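You operate a simulated robot arm through the tools that you are given. There is no shell and no other tool.

You run a simulated robot arm. Do the job below in one go: nothing can be reset, and whatever is moved stays where it is left.

Task
Switch the small steamer off, cover it, and put its blue roll and the orange tape in the open drawer.
Fine: dial to low; glass lid on the round dish; shut the drawer.

Only the result counts: the job must be done as asked and must still hold three seconds after the hand-in. Knocking over, shifting, dropping, spilling or breaking anything else fails it. A push-on lid holds only when it is set on centred and level and pressed home; a screw cap is set on level and turned clockwise until tight.

Robot
A 7-joint arm with a fingered hand, fixed in place. Base frame: the origin is on the floor under the middle of its stand, x ahead of it, y to its left, z up. Readings come in mm, degrees, newtons and seconds.
With the tool pointing down near the work surface it reaches from about 360 to 700 mm from the base axis. Its first joint turns from -69.0 to 172.0 degrees. Payload 3.2 kg.
Tool frame: the origin (TCP) lies between the finger pads and is the grasp point; the fingertips stand 26 mm ahead of it; z points along the fingers, y is the line along which they close. The gripper opens to 88 mm; its body begins 30 mm behind the TCP. The gripper is a hand of 5 fingers: y runs from the thumb to the fingers, the wrist lies at [-16, -108, -172] in the tool frame.
Orientation is told as [roll, pitch, yaw] about the base's x, y, z axes, in that order, counted from this pose: with the fingers straight down and the wrist toward the robot, the tool's x, y and z point along [0, 1, 0], [1, 0, 0] and [0, 0, -1] of the base frame.

Tools
- The arm moves only by the tool move_arm. Its arguments are lists of equal length, an entry for each row: "delta_pos": the shift along the base's x, y, z in m, a list of three; "turn": the turn, a rotation vector about the base's x, y, z in degrees, a list of three. In form: {"delta_pos": [[dx, dy, dz], ...], "turn": [[rx, ry, rz], ...]}. A call has 1 to 20 rows; each row is the pose to reach, as a shift and turn from the pose commanded when the call began. Each row takes 0.2 s and may step no farther than 50 mm and 8.6 degrees from the row before; otherwise, the whole call is refused. A pose out of reach is approached as far as the arm can. The call stops where the force on the tool passes 60 N (or 10 N more than at its start, if that is more) or the arm is blocked; 0.2 s more then pass. In this call time passes only in rows, and 0.2 s behind the last. It gives the time, the measured TCP pose, the force on the tool (base axes), the opening and the grip force at its end, in the units of the frame above (readings bear some noise), with the torque about the TCP (base axes, N m) and any sound that the robot's microphone picked up.
- Cameras (640 x 400 px; columns grow to the right, rows downward): "scene" is fixed at [44.5, -642.2, 1484]; the picture's right is [0.43, -0.90, 0.00], its down [-0.44, -0.21, -0.88] and it looks along [0.79, 0.38, -0.48] (base axes); focal length 326 px, centre (320, 200). "wrist" rides on the gripper at [67, -98, -117] in the tool frame; the picture's right is [-0.71, 0.33, -0.62], its down [-0.65, -0.65, 0.39] and it looks along [-0.28, 0.68, 0.68] (tool axes); focal length 234 px, centre (320, 200). There is no depth. A picture from a camera that has moved, and an enlarged one, comes with that camera's place and axes in the base frame and with its lens. The place of the scene camera against the robot may be out by one fixed shift of up to 18 mm in any direction.
- get_image(camera): a new picture of that camera. No time passes.
- slide_trunk(by): slides the trunk up (or, below 0, down) by that many mm; the arm rides with it, the base frame stays. It gives what a move gives, with no picture.
- curl_fingers(index, middle, ring, little, thumb_bend, thumb_turn): sets how far each is bent, from 0 (flat) to 100 (curled in); at 30 the hand is open as for a grip, at 70 the pads meet at the TCP. One left out holds its place. A second passes; each finger stops where it meets its share of the squeeze, and holds until it gets a number again. It is the only way to open and close the hand. It gives what a move gives, with no picture; readings hold the bend of each and the force on index, middle, ring, little, thumb and palm. thumb_turn goes from beside the hand (0) to across from the fingers (100), as for a grip.
- close_up(camera, box): a new picture of the part [left, top, right, bottom] of that camera's present view, enlarged. No time passes.
- sign_off(): hands the job in; it is judged then, once.

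Nothing tells you positions but the pictures and the camera data. Unless the task says otherwise, let go and move clear before handing in.

The tools are called after "Call:" by a JSON object that holds its "op" and its "data". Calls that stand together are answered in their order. move_arm: Moves the arm, as the interface text tells. Its arguments: {"type":"object","properties":{"delta_pos":{"type":"array","items":{"type":"array","items":{"type":"number"}}},"turn":{"type":"array","items":{"type":"array","items":{"type":"number"}}}},"required":["delta_pos","turn"]} The other tools are called the same way: slide_trunk (by) moves the trunk up or down; curl_fingers (index, middle, ring, little, thumb_bend, thumb_turn) moves the fingers one by one; get_image (camera) takes a picture; close_up (camera, box) takes an enlarged picture of a part of a camera's view; sign_off () hands the job in.

At the start:

```text
clock: 0.0
position: [384.3, -383.8, 1300.3]
tool_rot: [0.0, 0.0, 0.0]
wrist_force: [-0.3, -0.3, -0.5]
moment: [-0.01, 0.03, -0.04]
width: 87.5
finger_force: 0.1
shape: jaw
bend: [30.0, 30.0, 30.0, 30.0, 30.0, 97.0]
finger forces: [0.0, 0.0, 0.0, 0.0, 0.0, 0.0]
trunk travel left (down, up): [-750.0, 90.0]
```

scene: 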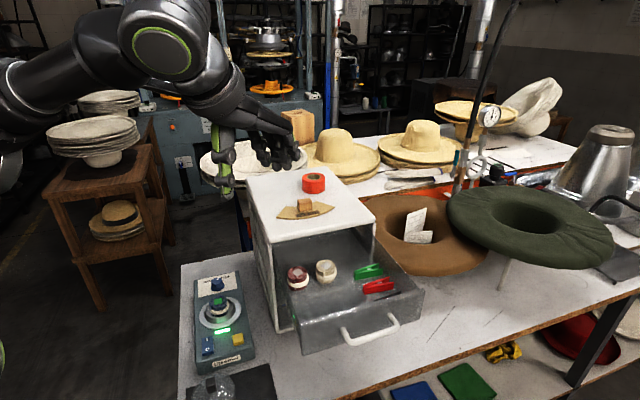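
wrist: 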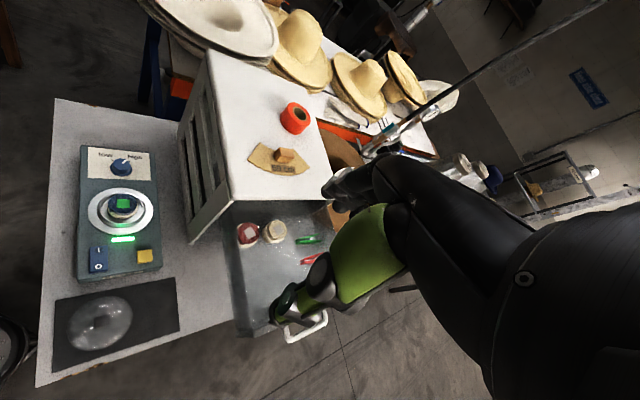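

I see a bench with a steamer (dial, round dish, switch), a glass lid on a dark mat, and a cabinet with an open drawer and orange tape on top. I'll take close-ups first to identify everything.

Call:
{"op": "close_up", "data": {"camera": "scene", "box": [170, 260, 290, 400]}}

Call:
{"op": "close_up", "data": {"camera": "wrist", "box": [40, 130, 200, 380]}}

Call:
{"op": "close_up", "data": {"camera": "scene", "box": [240, 160, 440, 360]}}

Call:
{"op": "close_up", "data": {"camera": "wrist", "box": [180, 60, 360, 350]}}

```text
2.86 times, centred on (230, 330) of scene
camera zoom: at [44.5, -642.2, 1484.0], right [0.43, -0.9, 0.0], down [-0.44, -0.21, -0.88], along [0.79, 0.38, -0.48], focal length 931 px, centre (577, -171)
```

zoom: 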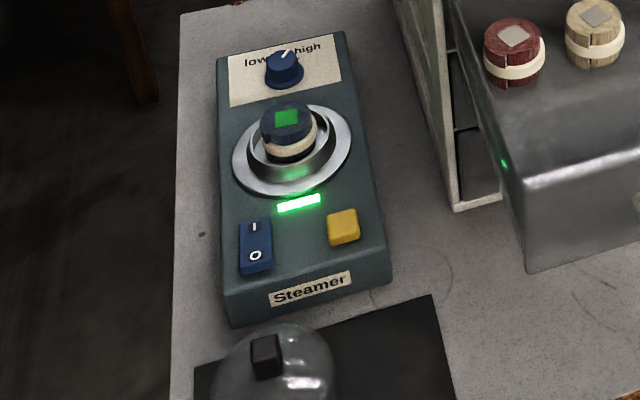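

```text
1.60 times, centred on (120, 255) of wrist
camera zoom: at [285.6, -317.5, 1417.2], right [0.33, -0.71, 0.62], down [-0.65, -0.65, -0.39], along [0.68, -0.28, -0.68], focal length 375 px, centre (640, 112)
```

zoom: 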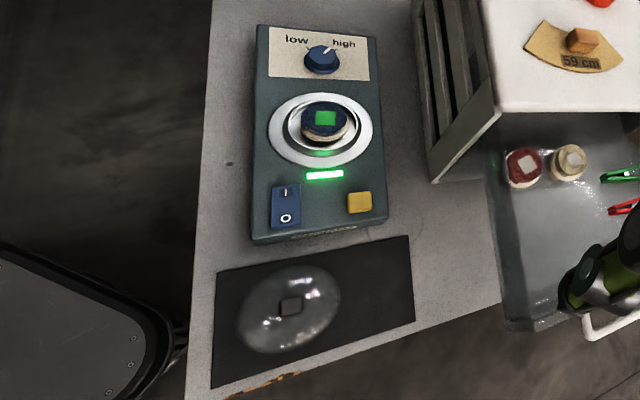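

```text
2.00 times, centred on (340, 260) of scene
camera zoom: at [44.5, -642.2, 1484.0], right [0.43, -0.9, 0.0], down [-0.44, -0.21, -0.88], along [0.79, 0.38, -0.48], focal length 652 px, centre (280, 80)
```

zoom: 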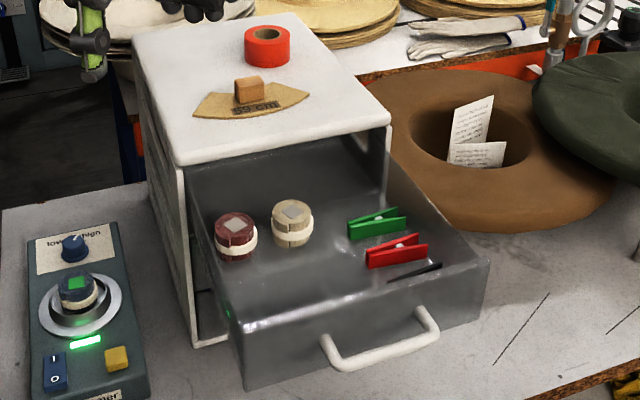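

```text
1.38 times, centred on (270, 205) of wrist
camera zoom: at [285.6, -317.5, 1417.2], right [0.33, -0.71, 0.62], down [-0.65, -0.65, -0.39], along [0.68, -0.28, -0.68], focal length 323 px, centre (389, 193)
```

zoom: 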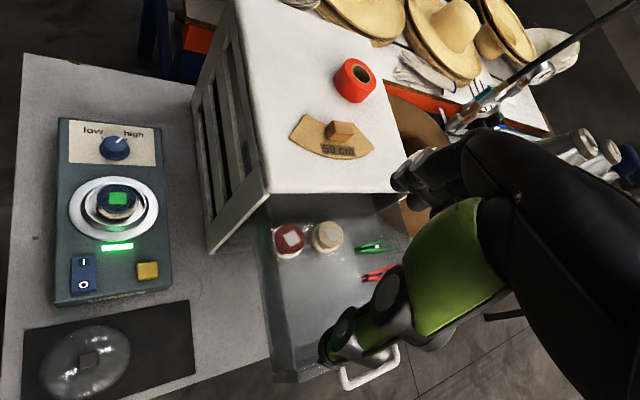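

The steamer (rocker I/O, yellow button, low/high dial, dish with the blue roll) is at the bench's left end, about z≈0.85 m. I'll look closely at the hand before moving.

Call:
{"op": "close_up", "data": {"camera": "scene", "box": [180, 80, 340, 220]}}

Call:
{"op": "close_up", "data": {"camera": "wrist", "box": [240, 120, 520, 400]}}

```text
2.86 times, centred on (260, 150) of scene
camera zoom: at [44.5, -642.2, 1484.0], right [0.43, -0.9, 0.0], down [-0.44, -0.21, -0.88], along [0.79, 0.38, -0.48], focal length 931 px, centre (491, 343)
```

zoom: 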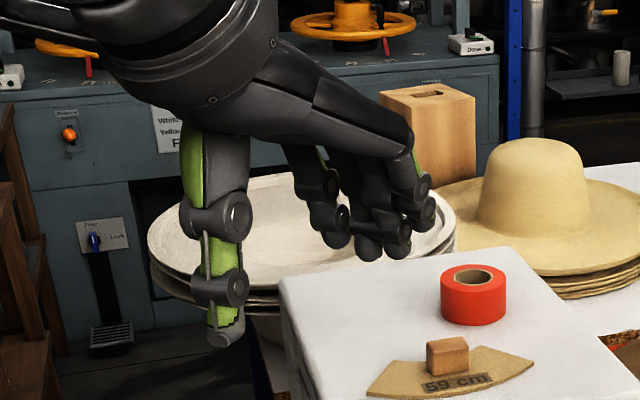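

```text
1.43 times, centred on (380, 260) of wrist
camera zoom: at [285.6, -317.5, 1417.2], right [0.33, -0.71, 0.62], down [-0.65, -0.65, -0.39], along [0.68, -0.28, -0.68], focal length 334 px, centre (234, 114)
```

zoom: 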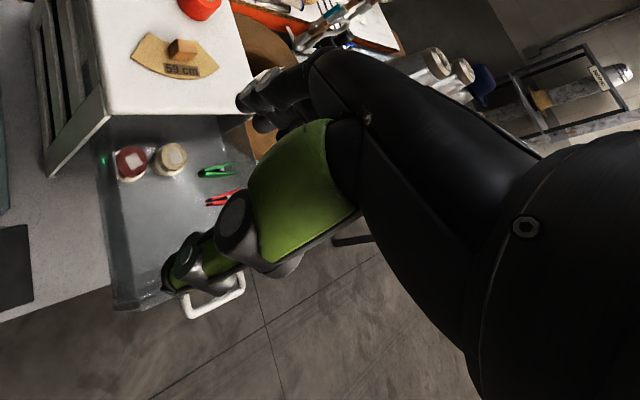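

The cabinet and steamer both look turned about 45° (outward direction (-x,-y)), with the cabinet top near z≈1.10 m and the bench near 0.83 m. I'll move the hand over the steamer for a closer look.

Call:
{"op": "move_arm", "data": {"delta_pos": [[0, 0.04, -0.02], [-0.015, 0.08, -0.04], [-0.03, 0.12, -0.07], [-0.04, 0.15, -0.11], [-0.044, 0.154, -0.15]], "turn": [[0, 0, 0], [0, 0, 0], [0, 0, 0], [0, 0, 0], [0, 0, 0]]}}

Call:
{"op": "get_image", "data": {"camera": "wrist"}}

Call:
{"op": "get_image", "data": {"camera": "scene"}}

```text
refused: row 3 steps farther than a row can; nothing moved
```

```text
taken
camera wrist: at [285.6, -317.5, 1417.2], right [0.33, -0.71, 0.62], down [-0.65, -0.65, -0.39], along [0.68, -0.28, -0.68], focal length 234 px, centre (320, 200)
```

wrist: 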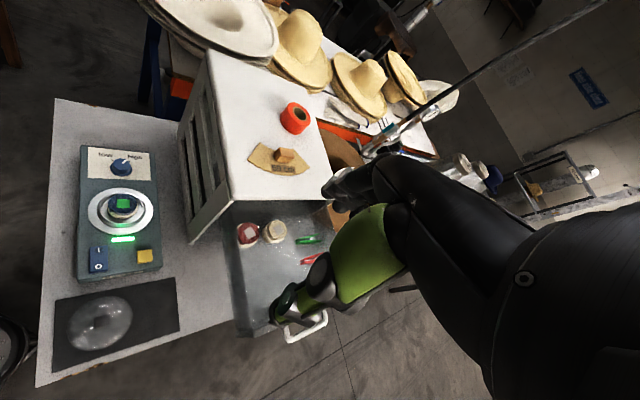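

```text
taken
```

scene: 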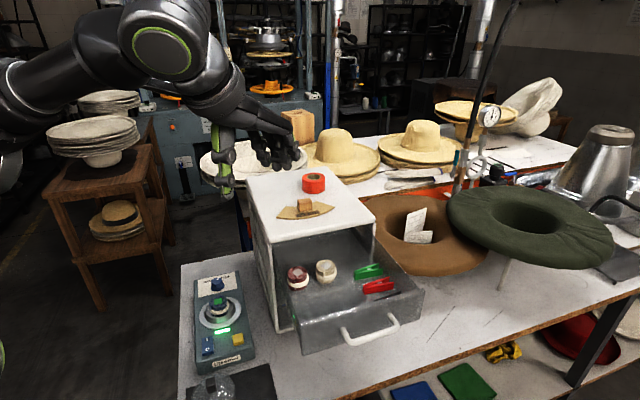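

Nothing moved because one step was too long. The scene is unchanged, so I'll repeat the approach over the steamer with shorter steps.

Call:
{"op": "move_arm", "data": {"delta_pos": [[0, 0.035, -0.02], [-0.01, 0.07, -0.04], [-0.02, 0.105, -0.065], [-0.03, 0.135, -0.095], [-0.04, 0.15, -0.125], [-0.044, 0.154, -0.15]], "turn": [[0, 0, 0], [0, 0, 0], [0, 0, 0], [0, 0, 0], [0, 0, 0], [0, 0, 0]]}}

Call:
{"op": "get_image", "data": {"camera": "wrist"}}

Call:
{"op": "get_image", "data": {"camera": "scene"}}

```text
clock: 1.4
position: [393.9, -317.9, 1135.9]
tool_rot: [0.1, 0.1, 0.0]
wrist_force: [0.2, -0.6, -1.1]
moment: [-0.01, 0.02, -0.01]
width: 87.8
finger_force: 0.1
shape: jaw
bend: [30.0, 30.0, 30.0, 30.0, 30.0, 97.0]
finger forces: [0.0, 0.0, 0.1, 0.0, 0.0, 0.1]
out of reach, approached as far as the arm can: row 2, 3, 4, 5, 6
trunk travel left (down, up): [-750.0, 90.0]
```

```text
taken
camera wrist: at [295.2, -250.4, 1251.9], right [0.33, -0.71, 0.62], down [-0.65, -0.65, -0.39], along [0.68, -0.28, -0.68], focal length 234 px, centre (320, 200)
```

wrist: 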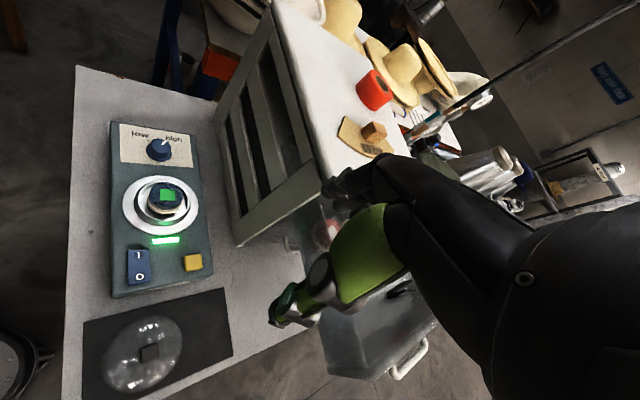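

```text
taken
```

scene: 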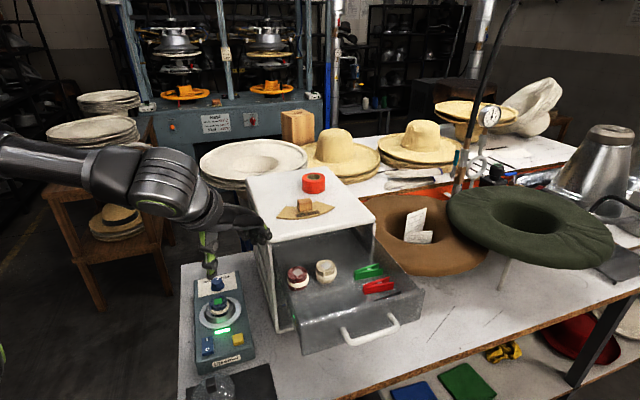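

The arm stopped at its inner reach limit at this trunk height, close to the cabinet corner. I'll first check how the commanded pose relates to the measured one by making a small lift.

Call:
{"op": "move_arm", "data": {"delta_pos": [[0, 0, 0.03]], "turn": [[0, 0, 0]]}}

```text
clock: 1.8
position: [394.1, -320.0, 1165.0]
tool_rot: [0.0, 0.0, 0.1]
wrist_force: [0.5, -0.3, -1.0]
moment: [-0.02, 0.01, -0.03]
width: 87.7
finger_force: 0.0
shape: jaw
bend: [30.0, 30.0, 30.0, 30.0, 30.0, 97.0]
finger forces: [0.0, 0.0, 0.1, 0.1, 0.0, 0.1]
trunk travel left (down, up): [-750.0, 90.0]
```

The command follows the measured pose, so I'll swing left over the far end of the steamer, clear of the cabinet, before lowering the trunk.

Call:
{"op": "move_arm", "data": {"delta_pos": [[0.012, 0.036, 0.01], [0.03, 0.076, 0.02], [0.05, 0.116, 0.03], [0.07, 0.155, 0.035], [0.086, 0.19, 0.035]], "turn": [[0, 0, 0], [0, 0, 0], [0, 0, 0], [0, 0, 0], [0, 0, 0]]}}

```text
clock: 3.0
position: [529.2, -150.3, 1210.6]
tool_rot: [0.0, 0.0, 0.0]
wrist_force: [0.0, -0.3, -0.1]
moment: [-0.01, 0.02, -0.03]
width: 87.9
finger_force: 0.1
shape: jaw
bend: [30.0, 30.0, 30.0, 30.0, 30.0, 97.0]
finger forces: [0.0, 0.1, 0.1, 0.1, 0.0, 0.1]
out of reach, approached as far as the arm can: row 1, 2, 3, 4, 5
trunk travel left (down, up): [-750.0, 90.0]
```

I'm at (529, -150, 1210), still too near the cabinet side to descend. I'll shift further left, then lower the trunk.

Call:
{"op": "move_arm", "data": {"delta_pos": [[0, 0.045, 0], [0, 0.09, 0]], "turn": [[0, 0, 0], [0, 0, 0]]}}

Call:
{"op": "slide_trunk", "data": {"by": -120}}

Call:
{"op": "get_image", "data": {"camera": "scene"}}

Call:
{"op": "get_image", "data": {"camera": "wrist"}}

```text
clock: 3.6
position: [549.1, -64.1, 1209.9]
tool_rot: [0.2, 0.1, 0.0]
wrist_force: [1.1, -0.3, 0.2]
moment: [0.0, -0.01, 0.0]
width: 87.9
finger_force: 0.1
shape: jaw
bend: [30.0, 30.0, 30.0, 30.0, 30.0, 97.0]
finger forces: [0.1, 0.0, 0.1, 0.1, 0.0, 0.1]
out of reach, approached as far as the arm can: row 1, 2
trunk travel left (down, up): [-750.0, 90.0]
```

```text
clock: 5.1
position: [547.2, -64.8, 1089.8]
tool_rot: [0.4, 0.0, 0.4]
wrist_force: [0.3, -0.3, 0.9]
moment: [0.03, 0.03, -0.03]
width: 87.8
finger_force: 0.0
shape: jaw
bend: [30.0, 30.0, 30.0, 30.0, 30.0, 97.0]
finger forces: [0.0, 0.0, 0.0, 0.1, 0.0, 0.1]
trunk travel left (down, up): [-630.0, 210.0]
```

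```text
taken
```

scene: 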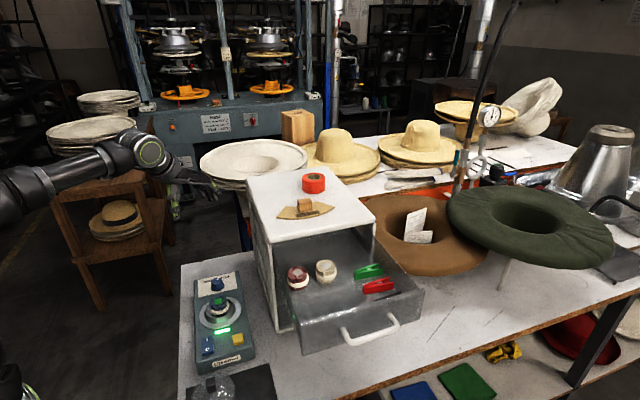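

```text
taken
camera wrist: at [448.3, 1.3, 1207.8], right [0.34, -0.71, 0.62], down [-0.65, -0.65, -0.39], along [0.68, -0.27, -0.68], focal length 234 px, centre (320, 200)
```

wrist: 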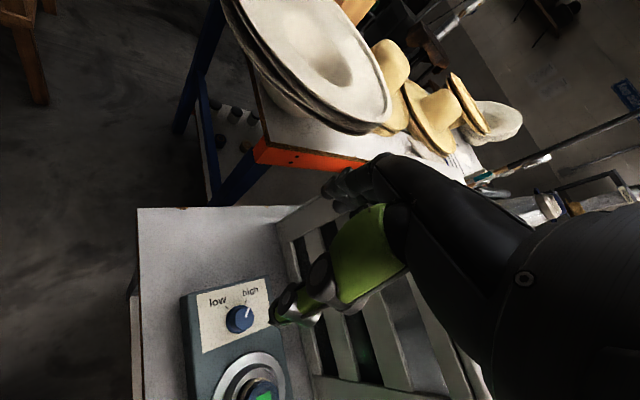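

Lowering the trunk costs inner reach, because the arm folds better when the TCP is well below the shoulder. I'll bring the trunk back up and descend with the arm instead, in the clear area left of the cabinet.

Call:
{"op": "slide_trunk", "data": {"by": 120}}

Call:
{"op": "move_arm", "data": {"delta_pos": [[0, 0, -0.045], [0, 0, -0.09], [0, 0, -0.135], [-0.02, 0, -0.17], [-0.05, 0, -0.2], [-0.09, -0.01, -0.22]], "turn": [[0, 0, 0], [0, 0, 0], [0, 0, 0], [0, 0, 0], [0, 0, 0], [0, 0, 0]]}}

Call:
{"op": "get_image", "data": {"camera": "wrist"}}

Call:
{"op": "get_image", "data": {"camera": "scene"}}

```text
clock: 6.6
position: [547.2, -65.1, 1209.9]
tool_rot: [0.3, 0.1, 0.2]
wrist_force: [0.4, 0.0, -0.6]
moment: [-0.01, 0.01, -0.01]
width: 87.7
finger_force: 0.1
shape: jaw
bend: [30.0, 30.0, 30.0, 30.0, 30.0, 97.0]
finger forces: [0.1, 0.0, 0.1, 0.0, 0.0, 0.1]
trunk travel left (down, up): [-750.0, 90.0]
```

```text
clock: 8.0
position: [469.1, -74.9, 976.4]
tool_rot: [0.1, 0.0, 0.3]
wrist_force: [-0.4, 0.3, 1.0]
moment: [0.01, 0.03, 0.0]
width: 87.9
finger_force: 0.1
shape: jaw
bend: [30.0, 30.0, 30.0, 30.0, 30.0, 97.0]
finger forces: [0.0, 0.1, 0.0, 0.0, 0.0, 0.1]
out of reach, approached as far as the arm can: row 6
trunk travel left (down, up): [-750.0, 90.0]
```

```text
taken
camera wrist: at [370.1, -9.4, 1093.8], right [0.34, -0.71, 0.62], down [-0.65, -0.65, -0.39], along [0.68, -0.27, -0.68], focal length 234 px, centre (320, 200)
```

wrist: 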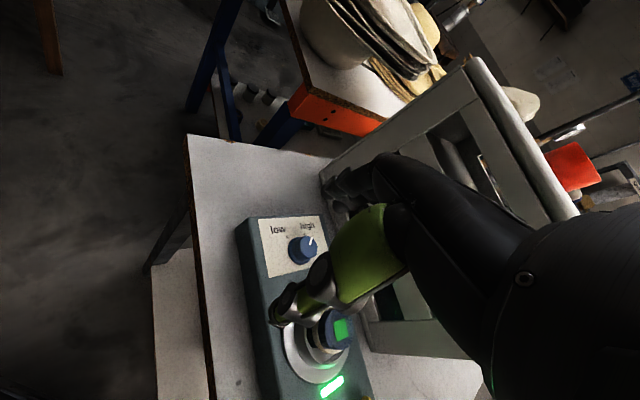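

```text
taken
```

scene: 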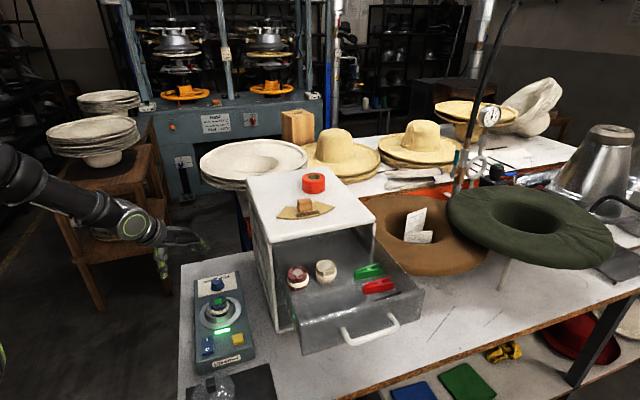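

The hand is now low on the left. I'll take close-ups of the dial and dish from here to measure them.

Call:
{"op": "close_up", "data": {"camera": "wrist", "box": [230, 200, 390, 400]}}

Call:
{"op": "close_up", "data": {"camera": "scene", "box": [190, 260, 260, 310]}}

Call:
{"op": "close_up", "data": {"camera": "scene", "box": [185, 320, 275, 400]}}

```text
2.00 times, centred on (310, 300) of wrist
camera zoom: at [370.1, -9.4, 1093.8], right [0.34, -0.71, 0.62], down [-0.65, -0.65, -0.39], along [0.68, -0.27, -0.68], focal length 468 px, centre (340, 0)
```

zoom: 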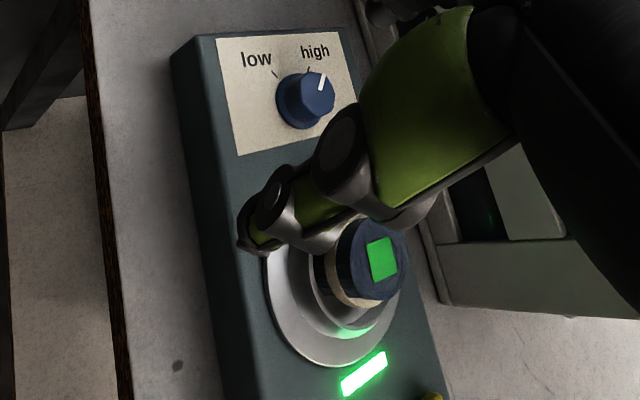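

```text
8.00 times, centred on (225, 285) of scene
camera zoom: at [44.5, -642.2, 1484.0], right [0.43, -0.9, 0.0], down [-0.44, -0.21, -0.88], along [0.79, 0.38, -0.48], focal length 2607 px, centre (1080, -480)
```

zoom: 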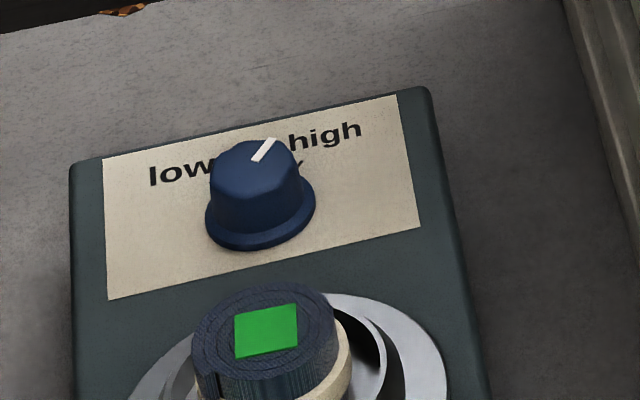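

```text
5.00 times, centred on (230, 360) of scene
camera zoom: at [44.5, -642.2, 1484.0], right [0.43, -0.9, 0.0], down [-0.44, -0.21, -0.88], along [0.79, 0.38, -0.48], focal length 1629 px, centre (770, -600)
```

zoom: 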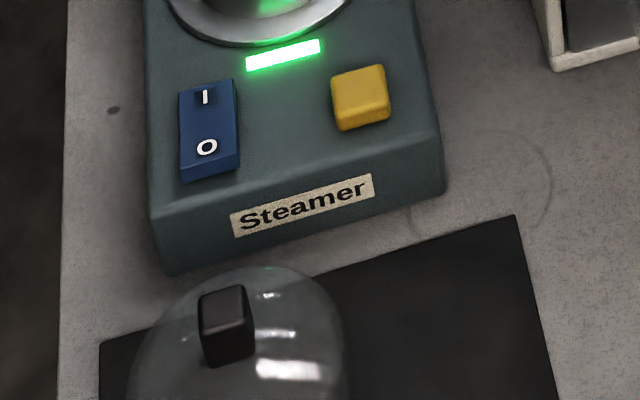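

The dial pointer is at "high"; the rocker's I end is far and its O end near. I'll look at the hand up close, then test the finger bends here in free space.

Call:
{"op": "close_up", "data": {"camera": "scene", "box": [130, 205, 230, 285]}}

Call:
{"op": "curl_fingers", "data": {"index": 0, "middle": 70, "ring": 0, "little": 100}}

Call:
{"op": "close_up", "data": {"camera": "scene", "box": [130, 205, 230, 285]}}

Call:
{"op": "get_image", "data": {"camera": "wrist"}}

```text
5.00 times, centred on (180, 245) of scene
camera zoom: at [44.5, -642.2, 1484.0], right [0.43, -0.9, 0.0], down [-0.44, -0.21, -0.88], along [0.79, 0.38, -0.48], focal length 1629 px, centre (1020, -25)
```

zoom: 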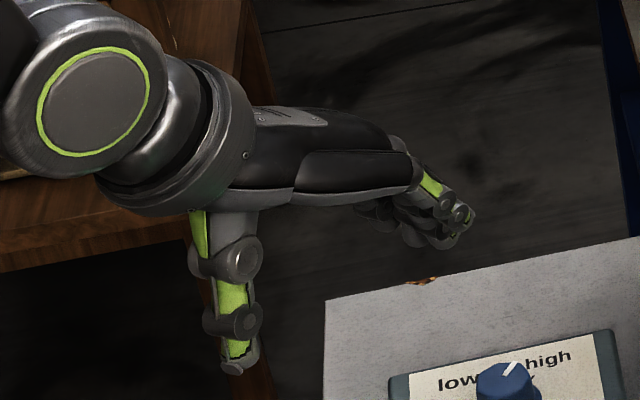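

```text
clock: 9.0
position: [469.6, -74.3, 977.0]
tool_rot: [0.1, 0.1, 0.4]
wrist_force: [0.1, 0.6, 0.4]
moment: [0.01, 0.02, -0.01]
width: 121.8
finger_force: 0.1
shape: fingers
bend: [0.0, 70.0, 0.0, 100.0, 30.0, 97.0]
finger forces: [0.0, 0.1, 0.1, 0.0, 0.0, 0.0]
trunk travel left (down, up): [-750.0, 90.0]
```

```text
5.00 times, centred on (180, 245) of scene
camera zoom: at [44.5, -642.2, 1484.0], right [0.43, -0.9, 0.0], down [-0.44, -0.21, -0.88], along [0.79, 0.38, -0.48], focal length 1629 px, centre (1020, -25)
```

zoom: 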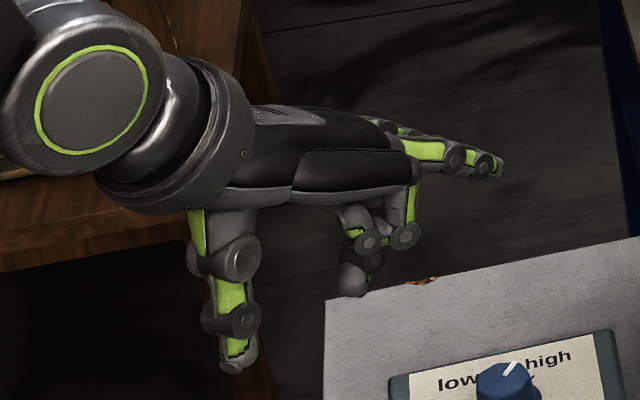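

```text
taken
camera wrist: at [370.6, -8.2, 1094.1], right [0.34, -0.71, 0.62], down [-0.65, -0.65, -0.39], along [0.68, -0.27, -0.68], focal length 234 px, centre (320, 200)
```

wrist: 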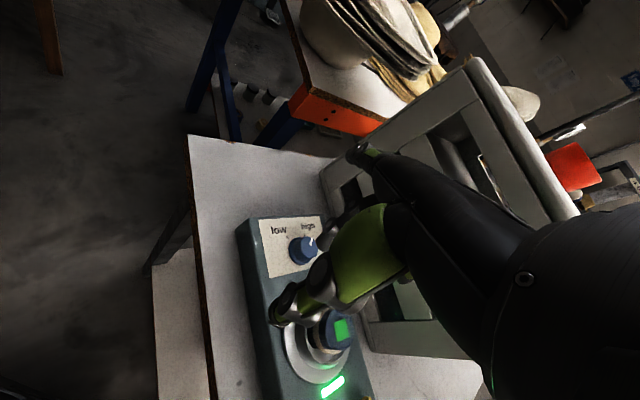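

The fingers respond individually. A tighter close-up will show which finger is where.

Call:
{"op": "close_up", "data": {"camera": "scene", "box": [165, 215, 235, 270]}}

Call:
{"op": "close_up", "data": {"camera": "wrist", "box": [250, 130, 450, 330]}}

```text
7.27 times, centred on (200, 242) of scene
camera zoom: at [44.5, -642.2, 1484.0], right [0.43, -0.9, 0.0], down [-0.44, -0.21, -0.88], along [0.79, 0.38, -0.48], focal length 2370 px, centre (1193, -109)
```

zoom: 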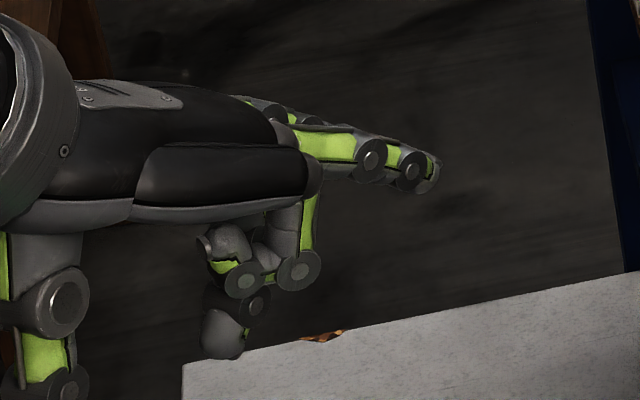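

```text
2.00 times, centred on (350, 230) of wrist
camera zoom: at [370.6, -8.2, 1094.1], right [0.34, -0.71, 0.62], down [-0.65, -0.65, -0.39], along [0.68, -0.27, -0.68], focal length 468 px, centre (260, 140)
```

zoom: 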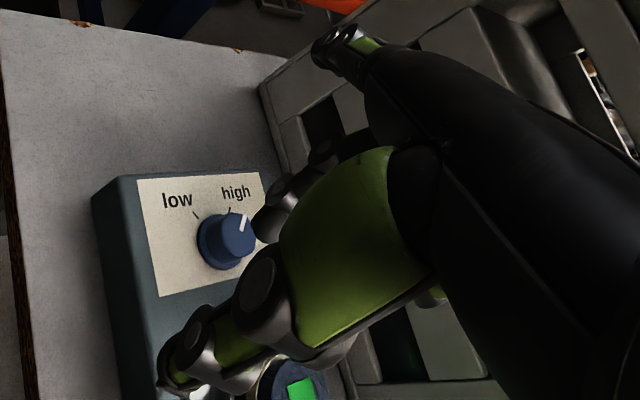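

The index is on the tool's +x side, the thumb hangs straight down, and the palm is level. I'll make a fist with the thumb down as a poker and move near the rocker to see it better.

Call:
{"op": "curl_fingers", "data": {"index": 100, "middle": 100, "ring": 100, "little": 100}}

Call:
{"op": "move_arm", "data": {"delta_pos": [[-0.01, -0.04, 0], [-0.02, -0.08, -0.005], [-0.039, -0.115, -0.012]], "turn": [[0, 0, 0], [0, 0, 0], [0, 0, 0]]}}

Call:
{"op": "get_image", "data": {"camera": "wrist"}}

Call:
{"op": "close_up", "data": {"camera": "scene", "box": [130, 205, 270, 365]}}

```text
clock: 10.0
position: [469.8, -73.9, 977.7]
tool_rot: [0.1, 0.1, 0.4]
wrist_force: [-0.2, 0.4, 0.6]
moment: [-0.02, -0.01, 0.03]
width: 54.4
finger_force: 0.1
shape: fingers
bend: [99.0, 100.0, 100.0, 100.0, 30.0, 97.0]
finger forces: [0.0, 0.0, 0.0, 0.0, 0.0, 0.1]
trunk travel left (down, up): [-750.0, 90.0]
```

```text
clock: 10.8
position: [441.9, -190.4, 951.5]
tool_rot: [0.3, 0.1, 0.3]
wrist_force: [-0.7, 0.1, -0.1]
moment: [0.04, -0.01, 0.01]
width: 56.9
finger_force: 0.1
shape: fingers
bend: [100.0, 100.0, 100.0, 100.0, 30.0, 97.0]
finger forces: [0.1, 0.0, 0.0, 0.0, 0.1, 0.1]
out of reach, approached as far as the arm can: row 1, 2, 3
trunk travel left (down, up): [-750.0, 90.0]
```

```text
taken
camera wrist: at [342.8, -123.8, 1069.1], right [0.34, -0.71, 0.62], down [-0.65, -0.65, -0.39], along [0.68, -0.27, -0.68], focal length 234 px, centre (320, 200)
```

wrist: 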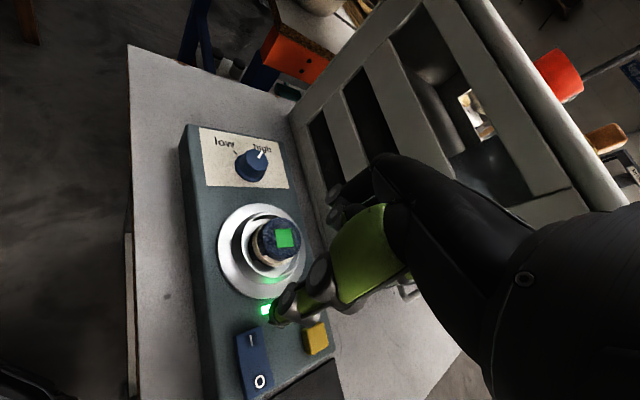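

```text
2.50 times, centred on (200, 285) of scene
camera zoom: at [44.5, -642.2, 1484.0], right [0.43, -0.9, 0.0], down [-0.44, -0.21, -0.88], along [0.79, 0.38, -0.48], focal length 815 px, centre (620, -12)
```

zoom: 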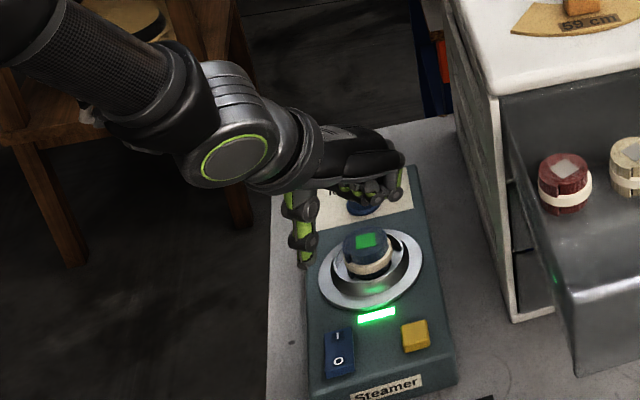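

The steamer is well in view now. I'll take sharp close-ups of the rocker, dish and dial for measurement.

Call:
{"op": "close_up", "data": {"camera": "wrist", "box": [220, 310, 348, 390]}}

Call:
{"op": "close_up", "data": {"camera": "wrist", "box": [200, 190, 328, 270]}}

Call:
{"op": "close_up", "data": {"camera": "wrist", "box": [190, 120, 318, 200]}}

```text
5.00 times, centred on (284, 350) of wrist
camera zoom: at [342.8, -123.8, 1069.1], right [0.34, -0.71, 0.62], down [-0.65, -0.65, -0.39], along [0.68, -0.27, -0.68], focal length 1171 px, centre (500, -550)
```

zoom: 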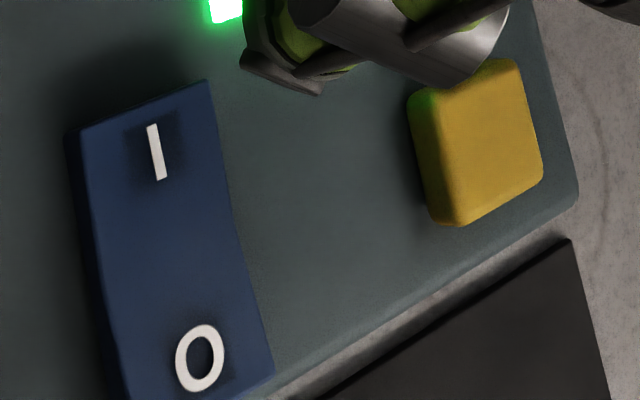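

```text
5.00 times, centred on (264, 230) of wrist
camera zoom: at [342.8, -123.8, 1069.1], right [0.34, -0.71, 0.62], down [-0.65, -0.65, -0.39], along [0.68, -0.27, -0.68], focal length 1171 px, centre (600, 50)
```

zoom: 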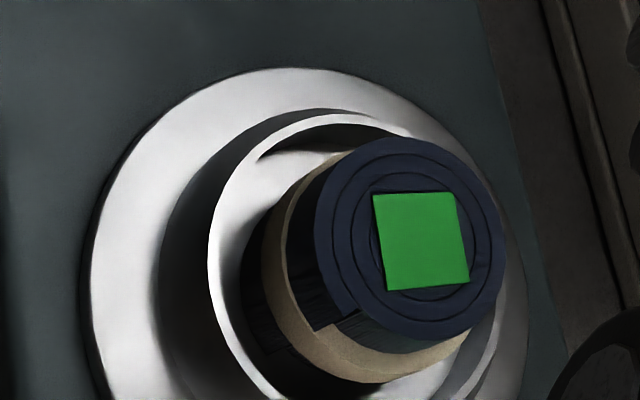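

```text
5.00 times, centred on (254, 160) of wrist
camera zoom: at [342.8, -123.8, 1069.1], right [0.34, -0.71, 0.62], down [-0.65, -0.65, -0.39], along [0.68, -0.27, -0.68], focal length 1171 px, centre (650, 400)
```

zoom: 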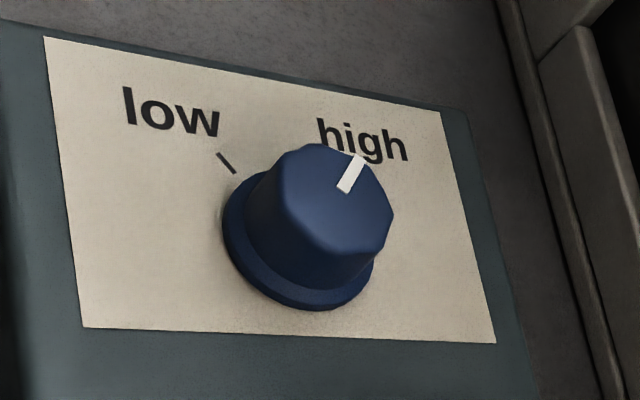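

I've fixed the geometry from the images:
- **Panel top:** z≈846.5.
- **Dial:** centre about (522.5, -117.5), pointing at about 12–17°; the "low" mark is at about 78°.
- **Dish and roll:** centre about (458, -182), roll top z≈882.
- **Rocker O end:** about (357, -238).

Next I'll bring the thumb tip over the O end.

Call:
{"op": "move_arm", "data": {"delta_pos": [[-0.009, -0.02, -0.02], [-0.018, -0.036, -0.032], [-0.0264, -0.0486, -0.0415]], "turn": [[0, 0, 0], [0, 0, 0], [0, 0, 0]]}}

Call:
{"op": "get_image", "data": {"camera": "wrist"}}

Call:
{"op": "close_up", "data": {"camera": "scene", "box": [150, 260, 270, 380]}}

```text
clock: 11.6
position: [415.9, -236.2, 912.2]
tool_rot: [0.0, 0.1, 0.3]
wrist_force: [-0.2, 1.0, -0.4]
moment: [0.02, 0.0, -0.02]
width: 56.7
finger_force: 0.1
shape: fingers
bend: [100.0, 100.0, 100.0, 100.0, 30.0, 97.0]
finger forces: [0.0, 0.0, 0.0, 0.1, 0.0, 0.0]
trunk travel left (down, up): [-750.0, 90.0]
```

```text
taken
camera wrist: at [317.1, -170.0, 1029.8], right [0.34, -0.71, 0.62], down [-0.65, -0.65, -0.39], along [0.68, -0.28, -0.68], focal length 234 px, centre (320, 200)
```

wrist: 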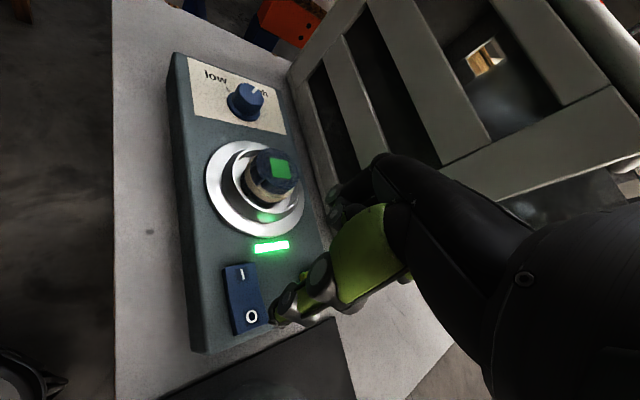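

```text
3.33 times, centred on (210, 320) of scene
camera zoom: at [44.5, -642.2, 1484.0], right [0.43, -0.9, 0.0], down [-0.44, -0.21, -0.88], along [0.79, 0.38, -0.48], focal length 1086 px, centre (687, -200)
```

zoom: 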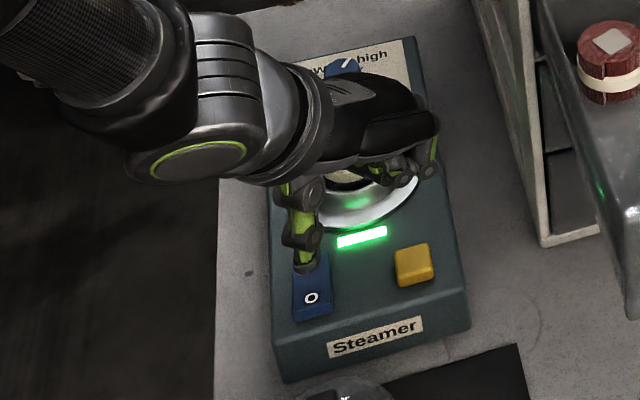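

The thumb is about 30 mm above the rocker, but the fist's index side could brush the roll on the way down. I'll yaw the hand about -24° around the thumb tip to move the fist away from the roll.

Call:
{"op": "move_arm", "data": {"delta_pos": [[-0.0008, -0.0071, 0], [-0.0025, -0.0151, 0], [-0.0053, -0.0228, 0], [-0.0053, -0.0228, -0.008]], "turn": [[0, 0, -8], [0, 0, -16], [0, 0, -24], [0, 0, -24]]}}

Call:
{"op": "get_image", "data": {"camera": "wrist"}}

Call:
{"op": "close_up", "data": {"camera": "scene", "box": [170, 280, 260, 370]}}

```text
clock: 12.6
position: [410.5, -261.6, 904.2]
tool_rot: [0.1, 0.1, -23.7]
wrist_force: [0.6, -0.4, -0.2]
moment: [-0.01, 0.02, -0.04]
width: 56.4
finger_force: 0.1
shape: fingers
bend: [100.0, 100.0, 100.0, 100.0, 30.0, 97.0]
finger forces: [0.1, 0.0, 0.0, 0.0, 0.1, 0.0]
trunk travel left (down, up): [-750.0, 90.0]
```

```text
taken
camera wrist: at [347.1, -160.5, 1021.2], right [0.02, -0.78, 0.62], down [-0.86, -0.33, -0.39], along [0.51, -0.53, -0.68], focal length 234 px, centre (320, 200)
```

wrist: 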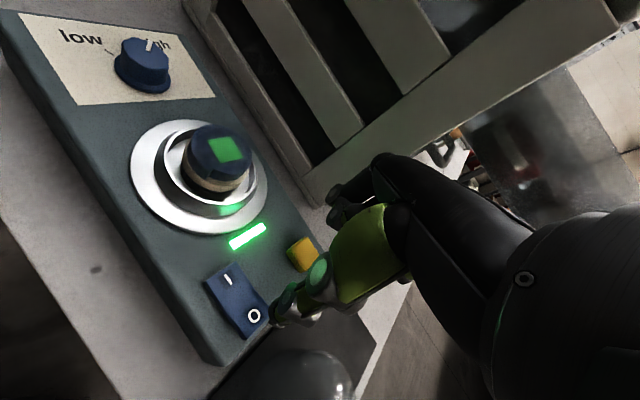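

```text
4.44 times, centred on (215, 325) of scene
camera zoom: at [44.5, -642.2, 1484.0], right [0.43, -0.9, 0.0], down [-0.44, -0.21, -0.88], along [0.79, 0.38, -0.48], focal length 1448 px, centre (787, -356)
```

zoom: 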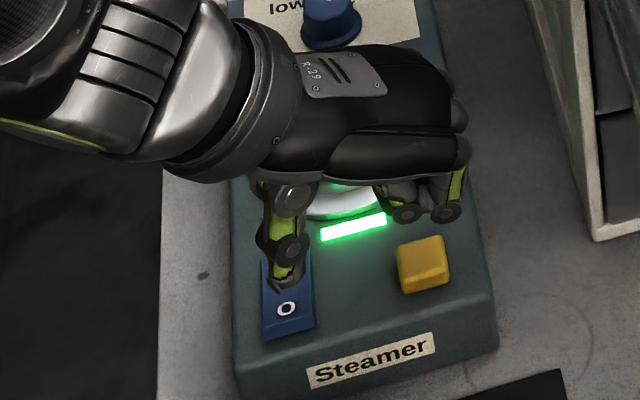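

The thumb tip is now over the O mark with the fist clear of the roll. I'll descend in small steps and watch the force.

Call:
{"op": "move_arm", "data": {"delta_pos": [[0, 0, -0.007], [0, 0, -0.014], [0, 0, -0.019]], "turn": [[0, 0, 0], [0, 0, 0], [0, 0, 0]]}}

Call:
{"op": "close_up", "data": {"camera": "wrist", "box": [180, 220, 340, 380]}}

Call:
{"op": "close_up", "data": {"camera": "scene", "box": [190, 300, 260, 370]}}

```text
clock: 13.4
position: [410.7, -259.9, 885.3]
tool_rot: [0.1, 0.0, -23.6]
wrist_force: [-0.4, 0.7, -0.7]
moment: [-0.01, -0.03, -0.02]
width: 56.6
finger_force: 0.1
shape: fingers
bend: [100.0, 100.0, 100.0, 100.0, 30.0, 97.0]
finger forces: [0.1, 0.1, 0.0, 0.1, 0.0, 0.1]
trunk travel left (down, up): [-750.0, 90.0]
```

```text
2.50 times, centred on (260, 300) of wrist
camera zoom: at [346.2, -160.3, 1002.3], right [0.02, -0.78, 0.62], down [-0.86, -0.33, -0.39], along [0.51, -0.53, -0.68], focal length 585 px, centre (470, -50)
```

zoom: 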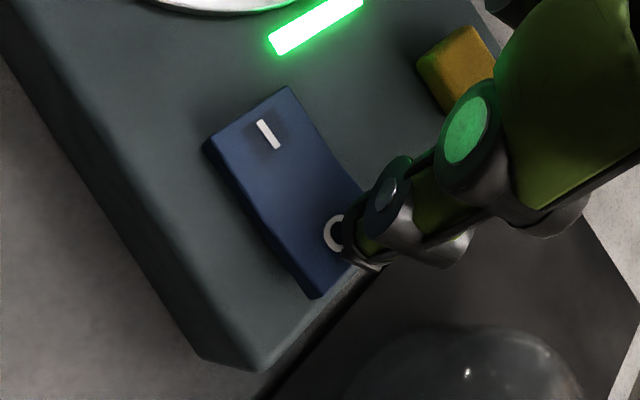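

```text
5.71 times, centred on (225, 335) of scene
camera zoom: at [44.5, -642.2, 1484.0], right [0.43, -0.9, 0.0], down [-0.44, -0.21, -0.88], along [0.79, 0.38, -0.48], focal length 1862 px, centre (863, -571)
```

zoom: 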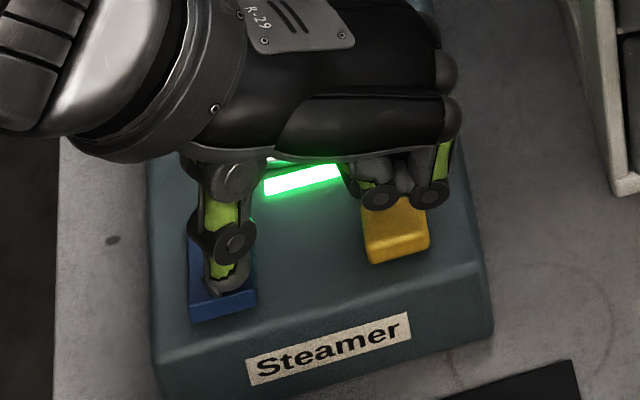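

The tip is right at the O end with no contact yet. I'll keep pressing down in small steps.

Call:
{"op": "move_arm", "data": {"delta_pos": [[0, 0, -0.003], [0, 0, -0.006]], "turn": [[0, 0, 0], [0, 0, 0]]}}

Call:
{"op": "close_up", "data": {"camera": "scene", "box": [190, 300, 260, 370]}}

```text
clock: 14.0
position: [408.9, -261.7, 879.6]
tool_rot: [0.0, 0.1, -23.7]
wrist_force: [-0.6, 0.0, 0.0]
moment: [0.03, 0.02, -0.02]
width: 57.0
finger_force: 0.5
shape: fingers
bend: [100.0, 100.0, 100.0, 100.0, 30.0, 97.0]
finger forces: [0.0, 0.0, 0.0, 0.1, 0.3, 0.0]
trunk travel left (down, up): [-750.0, 90.0]
```

```text
5.71 times, centred on (225, 335) of scene
camera zoom: at [44.5, -642.2, 1484.0], right [0.43, -0.9, 0.0], down [-0.44, -0.21, -0.88], along [0.79, 0.38, -0.48], focal length 1862 px, centre (863, -571)
```

zoom: 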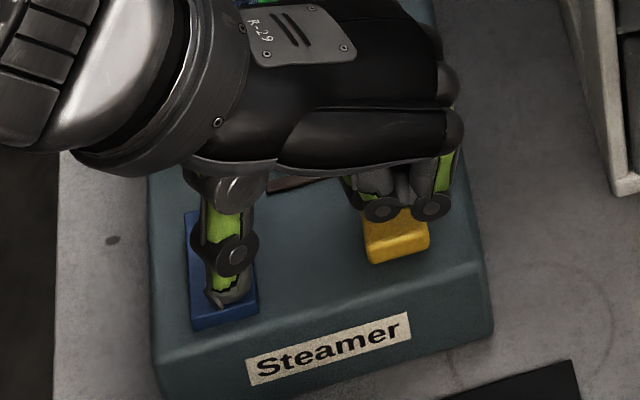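

The green indicator appears to have gone out. I'll lift off and check the rocker.

Call:
{"op": "move_arm", "data": {"delta_pos": [[0, 0, 0.02], [0, 0, 0.045]], "turn": [[0, 0, 0], [0, 0, 0]]}}

Call:
{"op": "close_up", "data": {"camera": "scene", "box": [190, 300, 260, 370]}}

Call:
{"op": "get_image", "data": {"camera": "wrist"}}

Call:
{"op": "close_up", "data": {"camera": "wrist", "box": [180, 200, 300, 340]}}

```text
clock: 14.6
position: [409.8, -259.0, 926.7]
tool_rot: [-0.1, 0.2, -23.8]
wrist_force: [-0.1, 1.7, 0.4]
moment: [-0.01, 0.0, -0.03]
width: 56.9
finger_force: 0.2
shape: fingers
bend: [100.0, 100.0, 100.0, 100.0, 30.0, 97.0]
finger forces: [0.0, 0.0, 0.0, 0.1, 0.1, 0.0]
trunk travel left (down, up): [-750.0, 90.0]
```

```text
5.71 times, centred on (225, 335) of scene
camera zoom: at [44.5, -642.2, 1484.0], right [0.43, -0.9, 0.0], down [-0.44, -0.21, -0.88], along [0.79, 0.38, -0.48], focal length 1862 px, centre (863, -571)
```

zoom: 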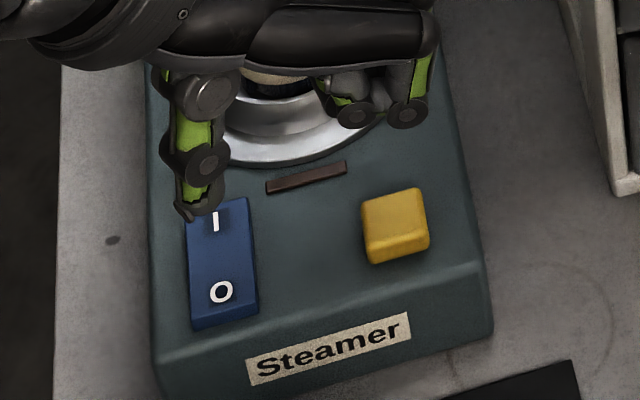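

```text
taken
camera wrist: at [345.6, -157.0, 1043.4], right [0.02, -0.78, 0.62], down [-0.86, -0.33, -0.39], along [0.51, -0.53, -0.68], focal length 234 px, centre (320, 200)
```

wrist: 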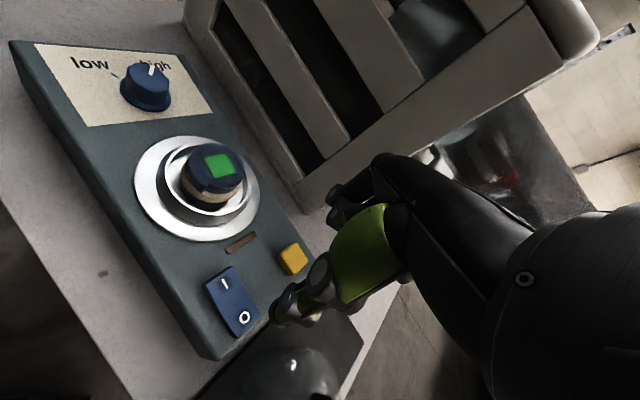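

```text
2.86 times, centred on (240, 270) of wrist
camera zoom: at [345.6, -157.0, 1043.4], right [0.02, -0.78, 0.62], down [-0.86, -0.33, -0.39], along [0.51, -0.53, -0.68], focal length 669 px, centre (549, 0)
```

zoom: 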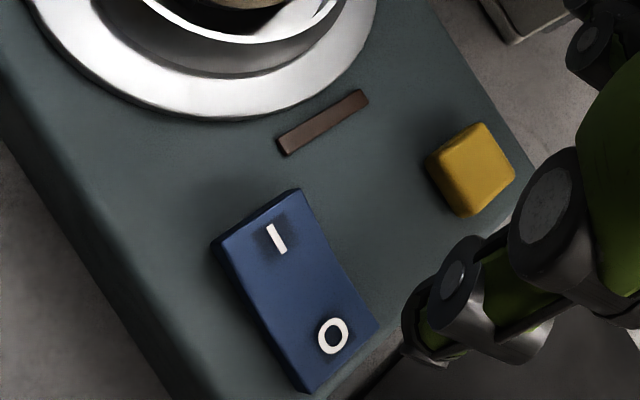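

The light is out, so the steamer is off. Next is the dial: I'll move above it with the hand yawed about -55° to leave room for the turn.

Call:
{"op": "move_arm", "data": {"delta_pos": [[0.015, 0.02, 0.03], [0.04, 0.055, 0.038], [0.065, 0.09, 0.038], [0.09, 0.12, 0.038], [0.1123, 0.1443, 0.038]], "turn": [[0, 0, -6.2], [0, 0, -12.4], [0, 0, -18.6], [0, 0, -24.8], [0, 0, -31]]}}

Call:
{"op": "curl_fingers", "data": {"middle": 35, "ring": 35, "thumb_bend": 35}}

Call:
{"op": "get_image", "data": {"camera": "wrist"}}

Call:
{"op": "close_up", "data": {"camera": "scene", "box": [150, 210, 280, 310]}}

```text
clock: 15.8
position: [532.6, -128.6, 976.7]
tool_rot: [-3.9, -7.2, -48.1]
wrist_force: [-5.3, 2.9, -4.4]
moment: [-0.11, -0.36, -0.11]
width: 56.9
finger_force: 0.1
shape: fingers
bend: [100.0, 100.0, 100.0, 100.0, 30.0, 97.0]
finger forces: [0.0, 0.0, 0.0, 0.0, 0.0, 0.0]
out of reach, approached as far as the arm can: row 2, 3, 4
trunk travel left (down, up): [-750.0, 90.0]
```

```text
clock: 16.8
position: [518.2, -120.0, 963.2]
tool_rot: [0.0, 0.1, -54.7]
wrist_force: [-0.1, 0.0, -1.0]
moment: [-0.02, 0.02, 0.0]
width: 54.4
finger_force: 0.1
shape: fingers
bend: [100.0, 35.0, 35.0, 100.0, 35.0, 97.0]
finger forces: [0.0, 0.1, 0.0, 0.0, 0.1, 0.0]
trunk travel left (down, up): [-750.0, 90.0]
```

```text
taken
camera wrist: at [515.9, -0.8, 1080.8], right [-0.39, -0.68, 0.62], down [-0.91, 0.16, -0.39], along [0.17, -0.72, -0.68], focal length 234 px, centre (320, 200)
```

wrist: 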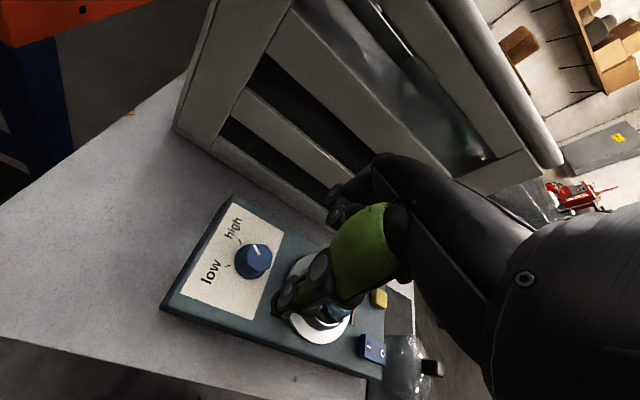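

```text
4.00 times, centred on (215, 260) of scene
camera zoom: at [44.5, -642.2, 1484.0], right [0.43, -0.9, 0.0], down [-0.44, -0.21, -0.88], along [0.79, 0.38, -0.48], focal length 1303 px, centre (740, -40)
```

zoom: 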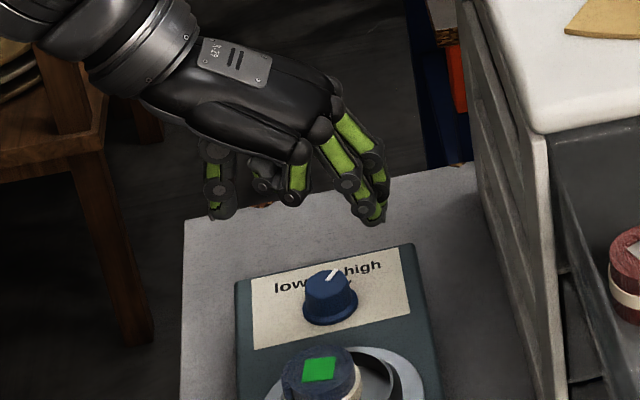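

The hand is above the dial and settled. I'll close thumb, middle and ring part way in the air to see where the pads will meet.

Call:
{"op": "curl_fingers", "data": {"middle": 55, "ring": 55, "thumb_bend": 55}}

Call:
{"op": "close_up", "data": {"camera": "scene", "box": [170, 225, 260, 305]}}

Call:
{"op": "close_up", "data": {"camera": "wrist", "box": [220, 160, 420, 360]}}

```text
clock: 17.8
position: [517.9, -119.3, 964.3]
tool_rot: [0.1, 0.0, -54.7]
wrist_force: [-0.8, 0.7, 0.4]
moment: [0.02, -0.04, 0.05]
width: 44.3
finger_force: 0.0
shape: fingers
bend: [100.0, 55.0, 55.0, 100.0, 55.0, 97.0]
finger forces: [0.0, 0.0, 0.0, 0.0, 0.1, 0.0]
trunk travel left (down, up): [-750.0, 90.0]
```

```text
5.00 times, centred on (215, 265) of scene
camera zoom: at [44.5, -642.2, 1484.0], right [0.43, -0.9, 0.0], down [-0.44, -0.21, -0.88], along [0.79, 0.38, -0.48], focal length 1629 px, centre (845, -125)
```

zoom: 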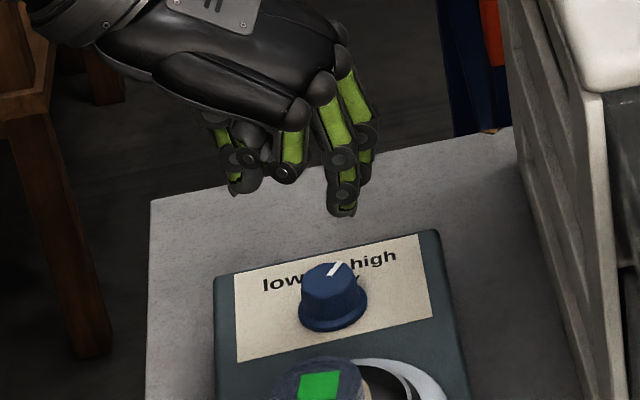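

```text
2.00 times, centred on (320, 260) of wrist
camera zoom: at [515.9, -1.0, 1080.8], right [-0.39, -0.68, 0.62], down [-0.91, 0.16, -0.39], along [0.17, -0.71, -0.68], focal length 468 px, centre (320, 80)
```

zoom: 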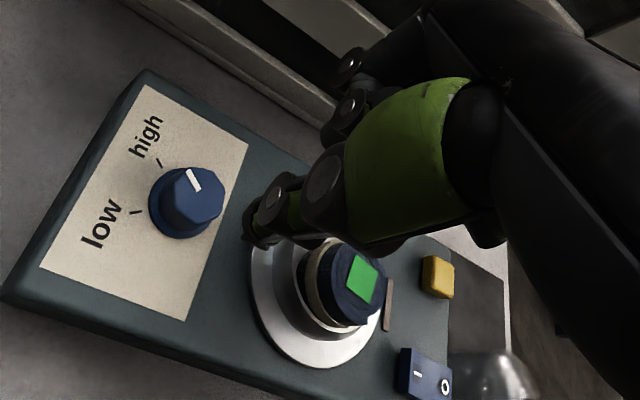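

I'll zoom on the fingertips to find each finger's sideways position relative to the thumb, with the index lowered too.

Call:
{"op": "curl_fingers", "data": {"index": 55, "ring": 100}}

Call:
{"op": "close_up", "data": {"camera": "scene", "box": [185, 230, 245, 275]}}

Call:
{"op": "close_up", "data": {"camera": "wrist", "box": [260, 160, 400, 300]}}

```text
clock: 18.8
position: [519.1, -120.6, 963.0]
tool_rot: [0.1, 0.2, -54.7]
wrist_force: [0.6, 0.6, -0.7]
moment: [-0.04, 0.0, 0.03]
width: 34.8
finger_force: 0.0
shape: fingers
bend: [55.0, 55.0, 100.0, 100.0, 55.0, 97.0]
finger forces: [0.0, 0.0, 0.1, 0.1, 0.0, 0.0]
trunk travel left (down, up): [-750.0, 90.0]
```

```text
8.89 times, centred on (215, 252) of scene
camera zoom: at [44.5, -642.2, 1484.0], right [0.43, -0.9, 0.0], down [-0.44, -0.21, -0.88], along [0.79, 0.38, -0.48], focal length 2896 px, centre (1253, -267)
```

zoom: 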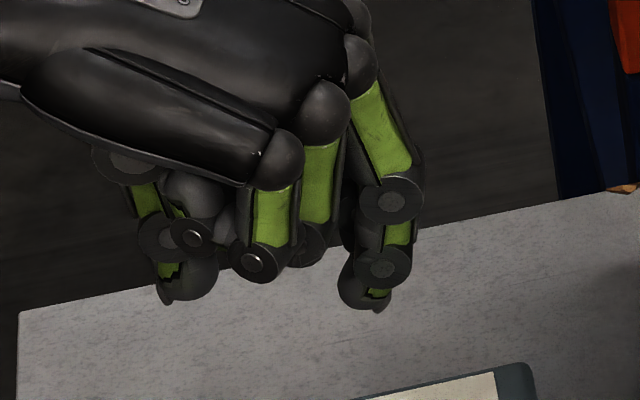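

```text
2.86 times, centred on (330, 230) of wrist
camera zoom: at [515.8, -1.0, 1080.8], right [-0.39, -0.68, 0.62], down [-0.91, 0.16, -0.39], along [0.17, -0.71, -0.68], focal length 669 px, centre (291, 114)
```

zoom: 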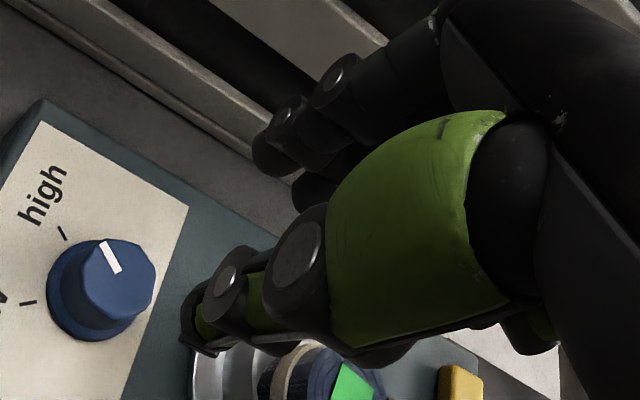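

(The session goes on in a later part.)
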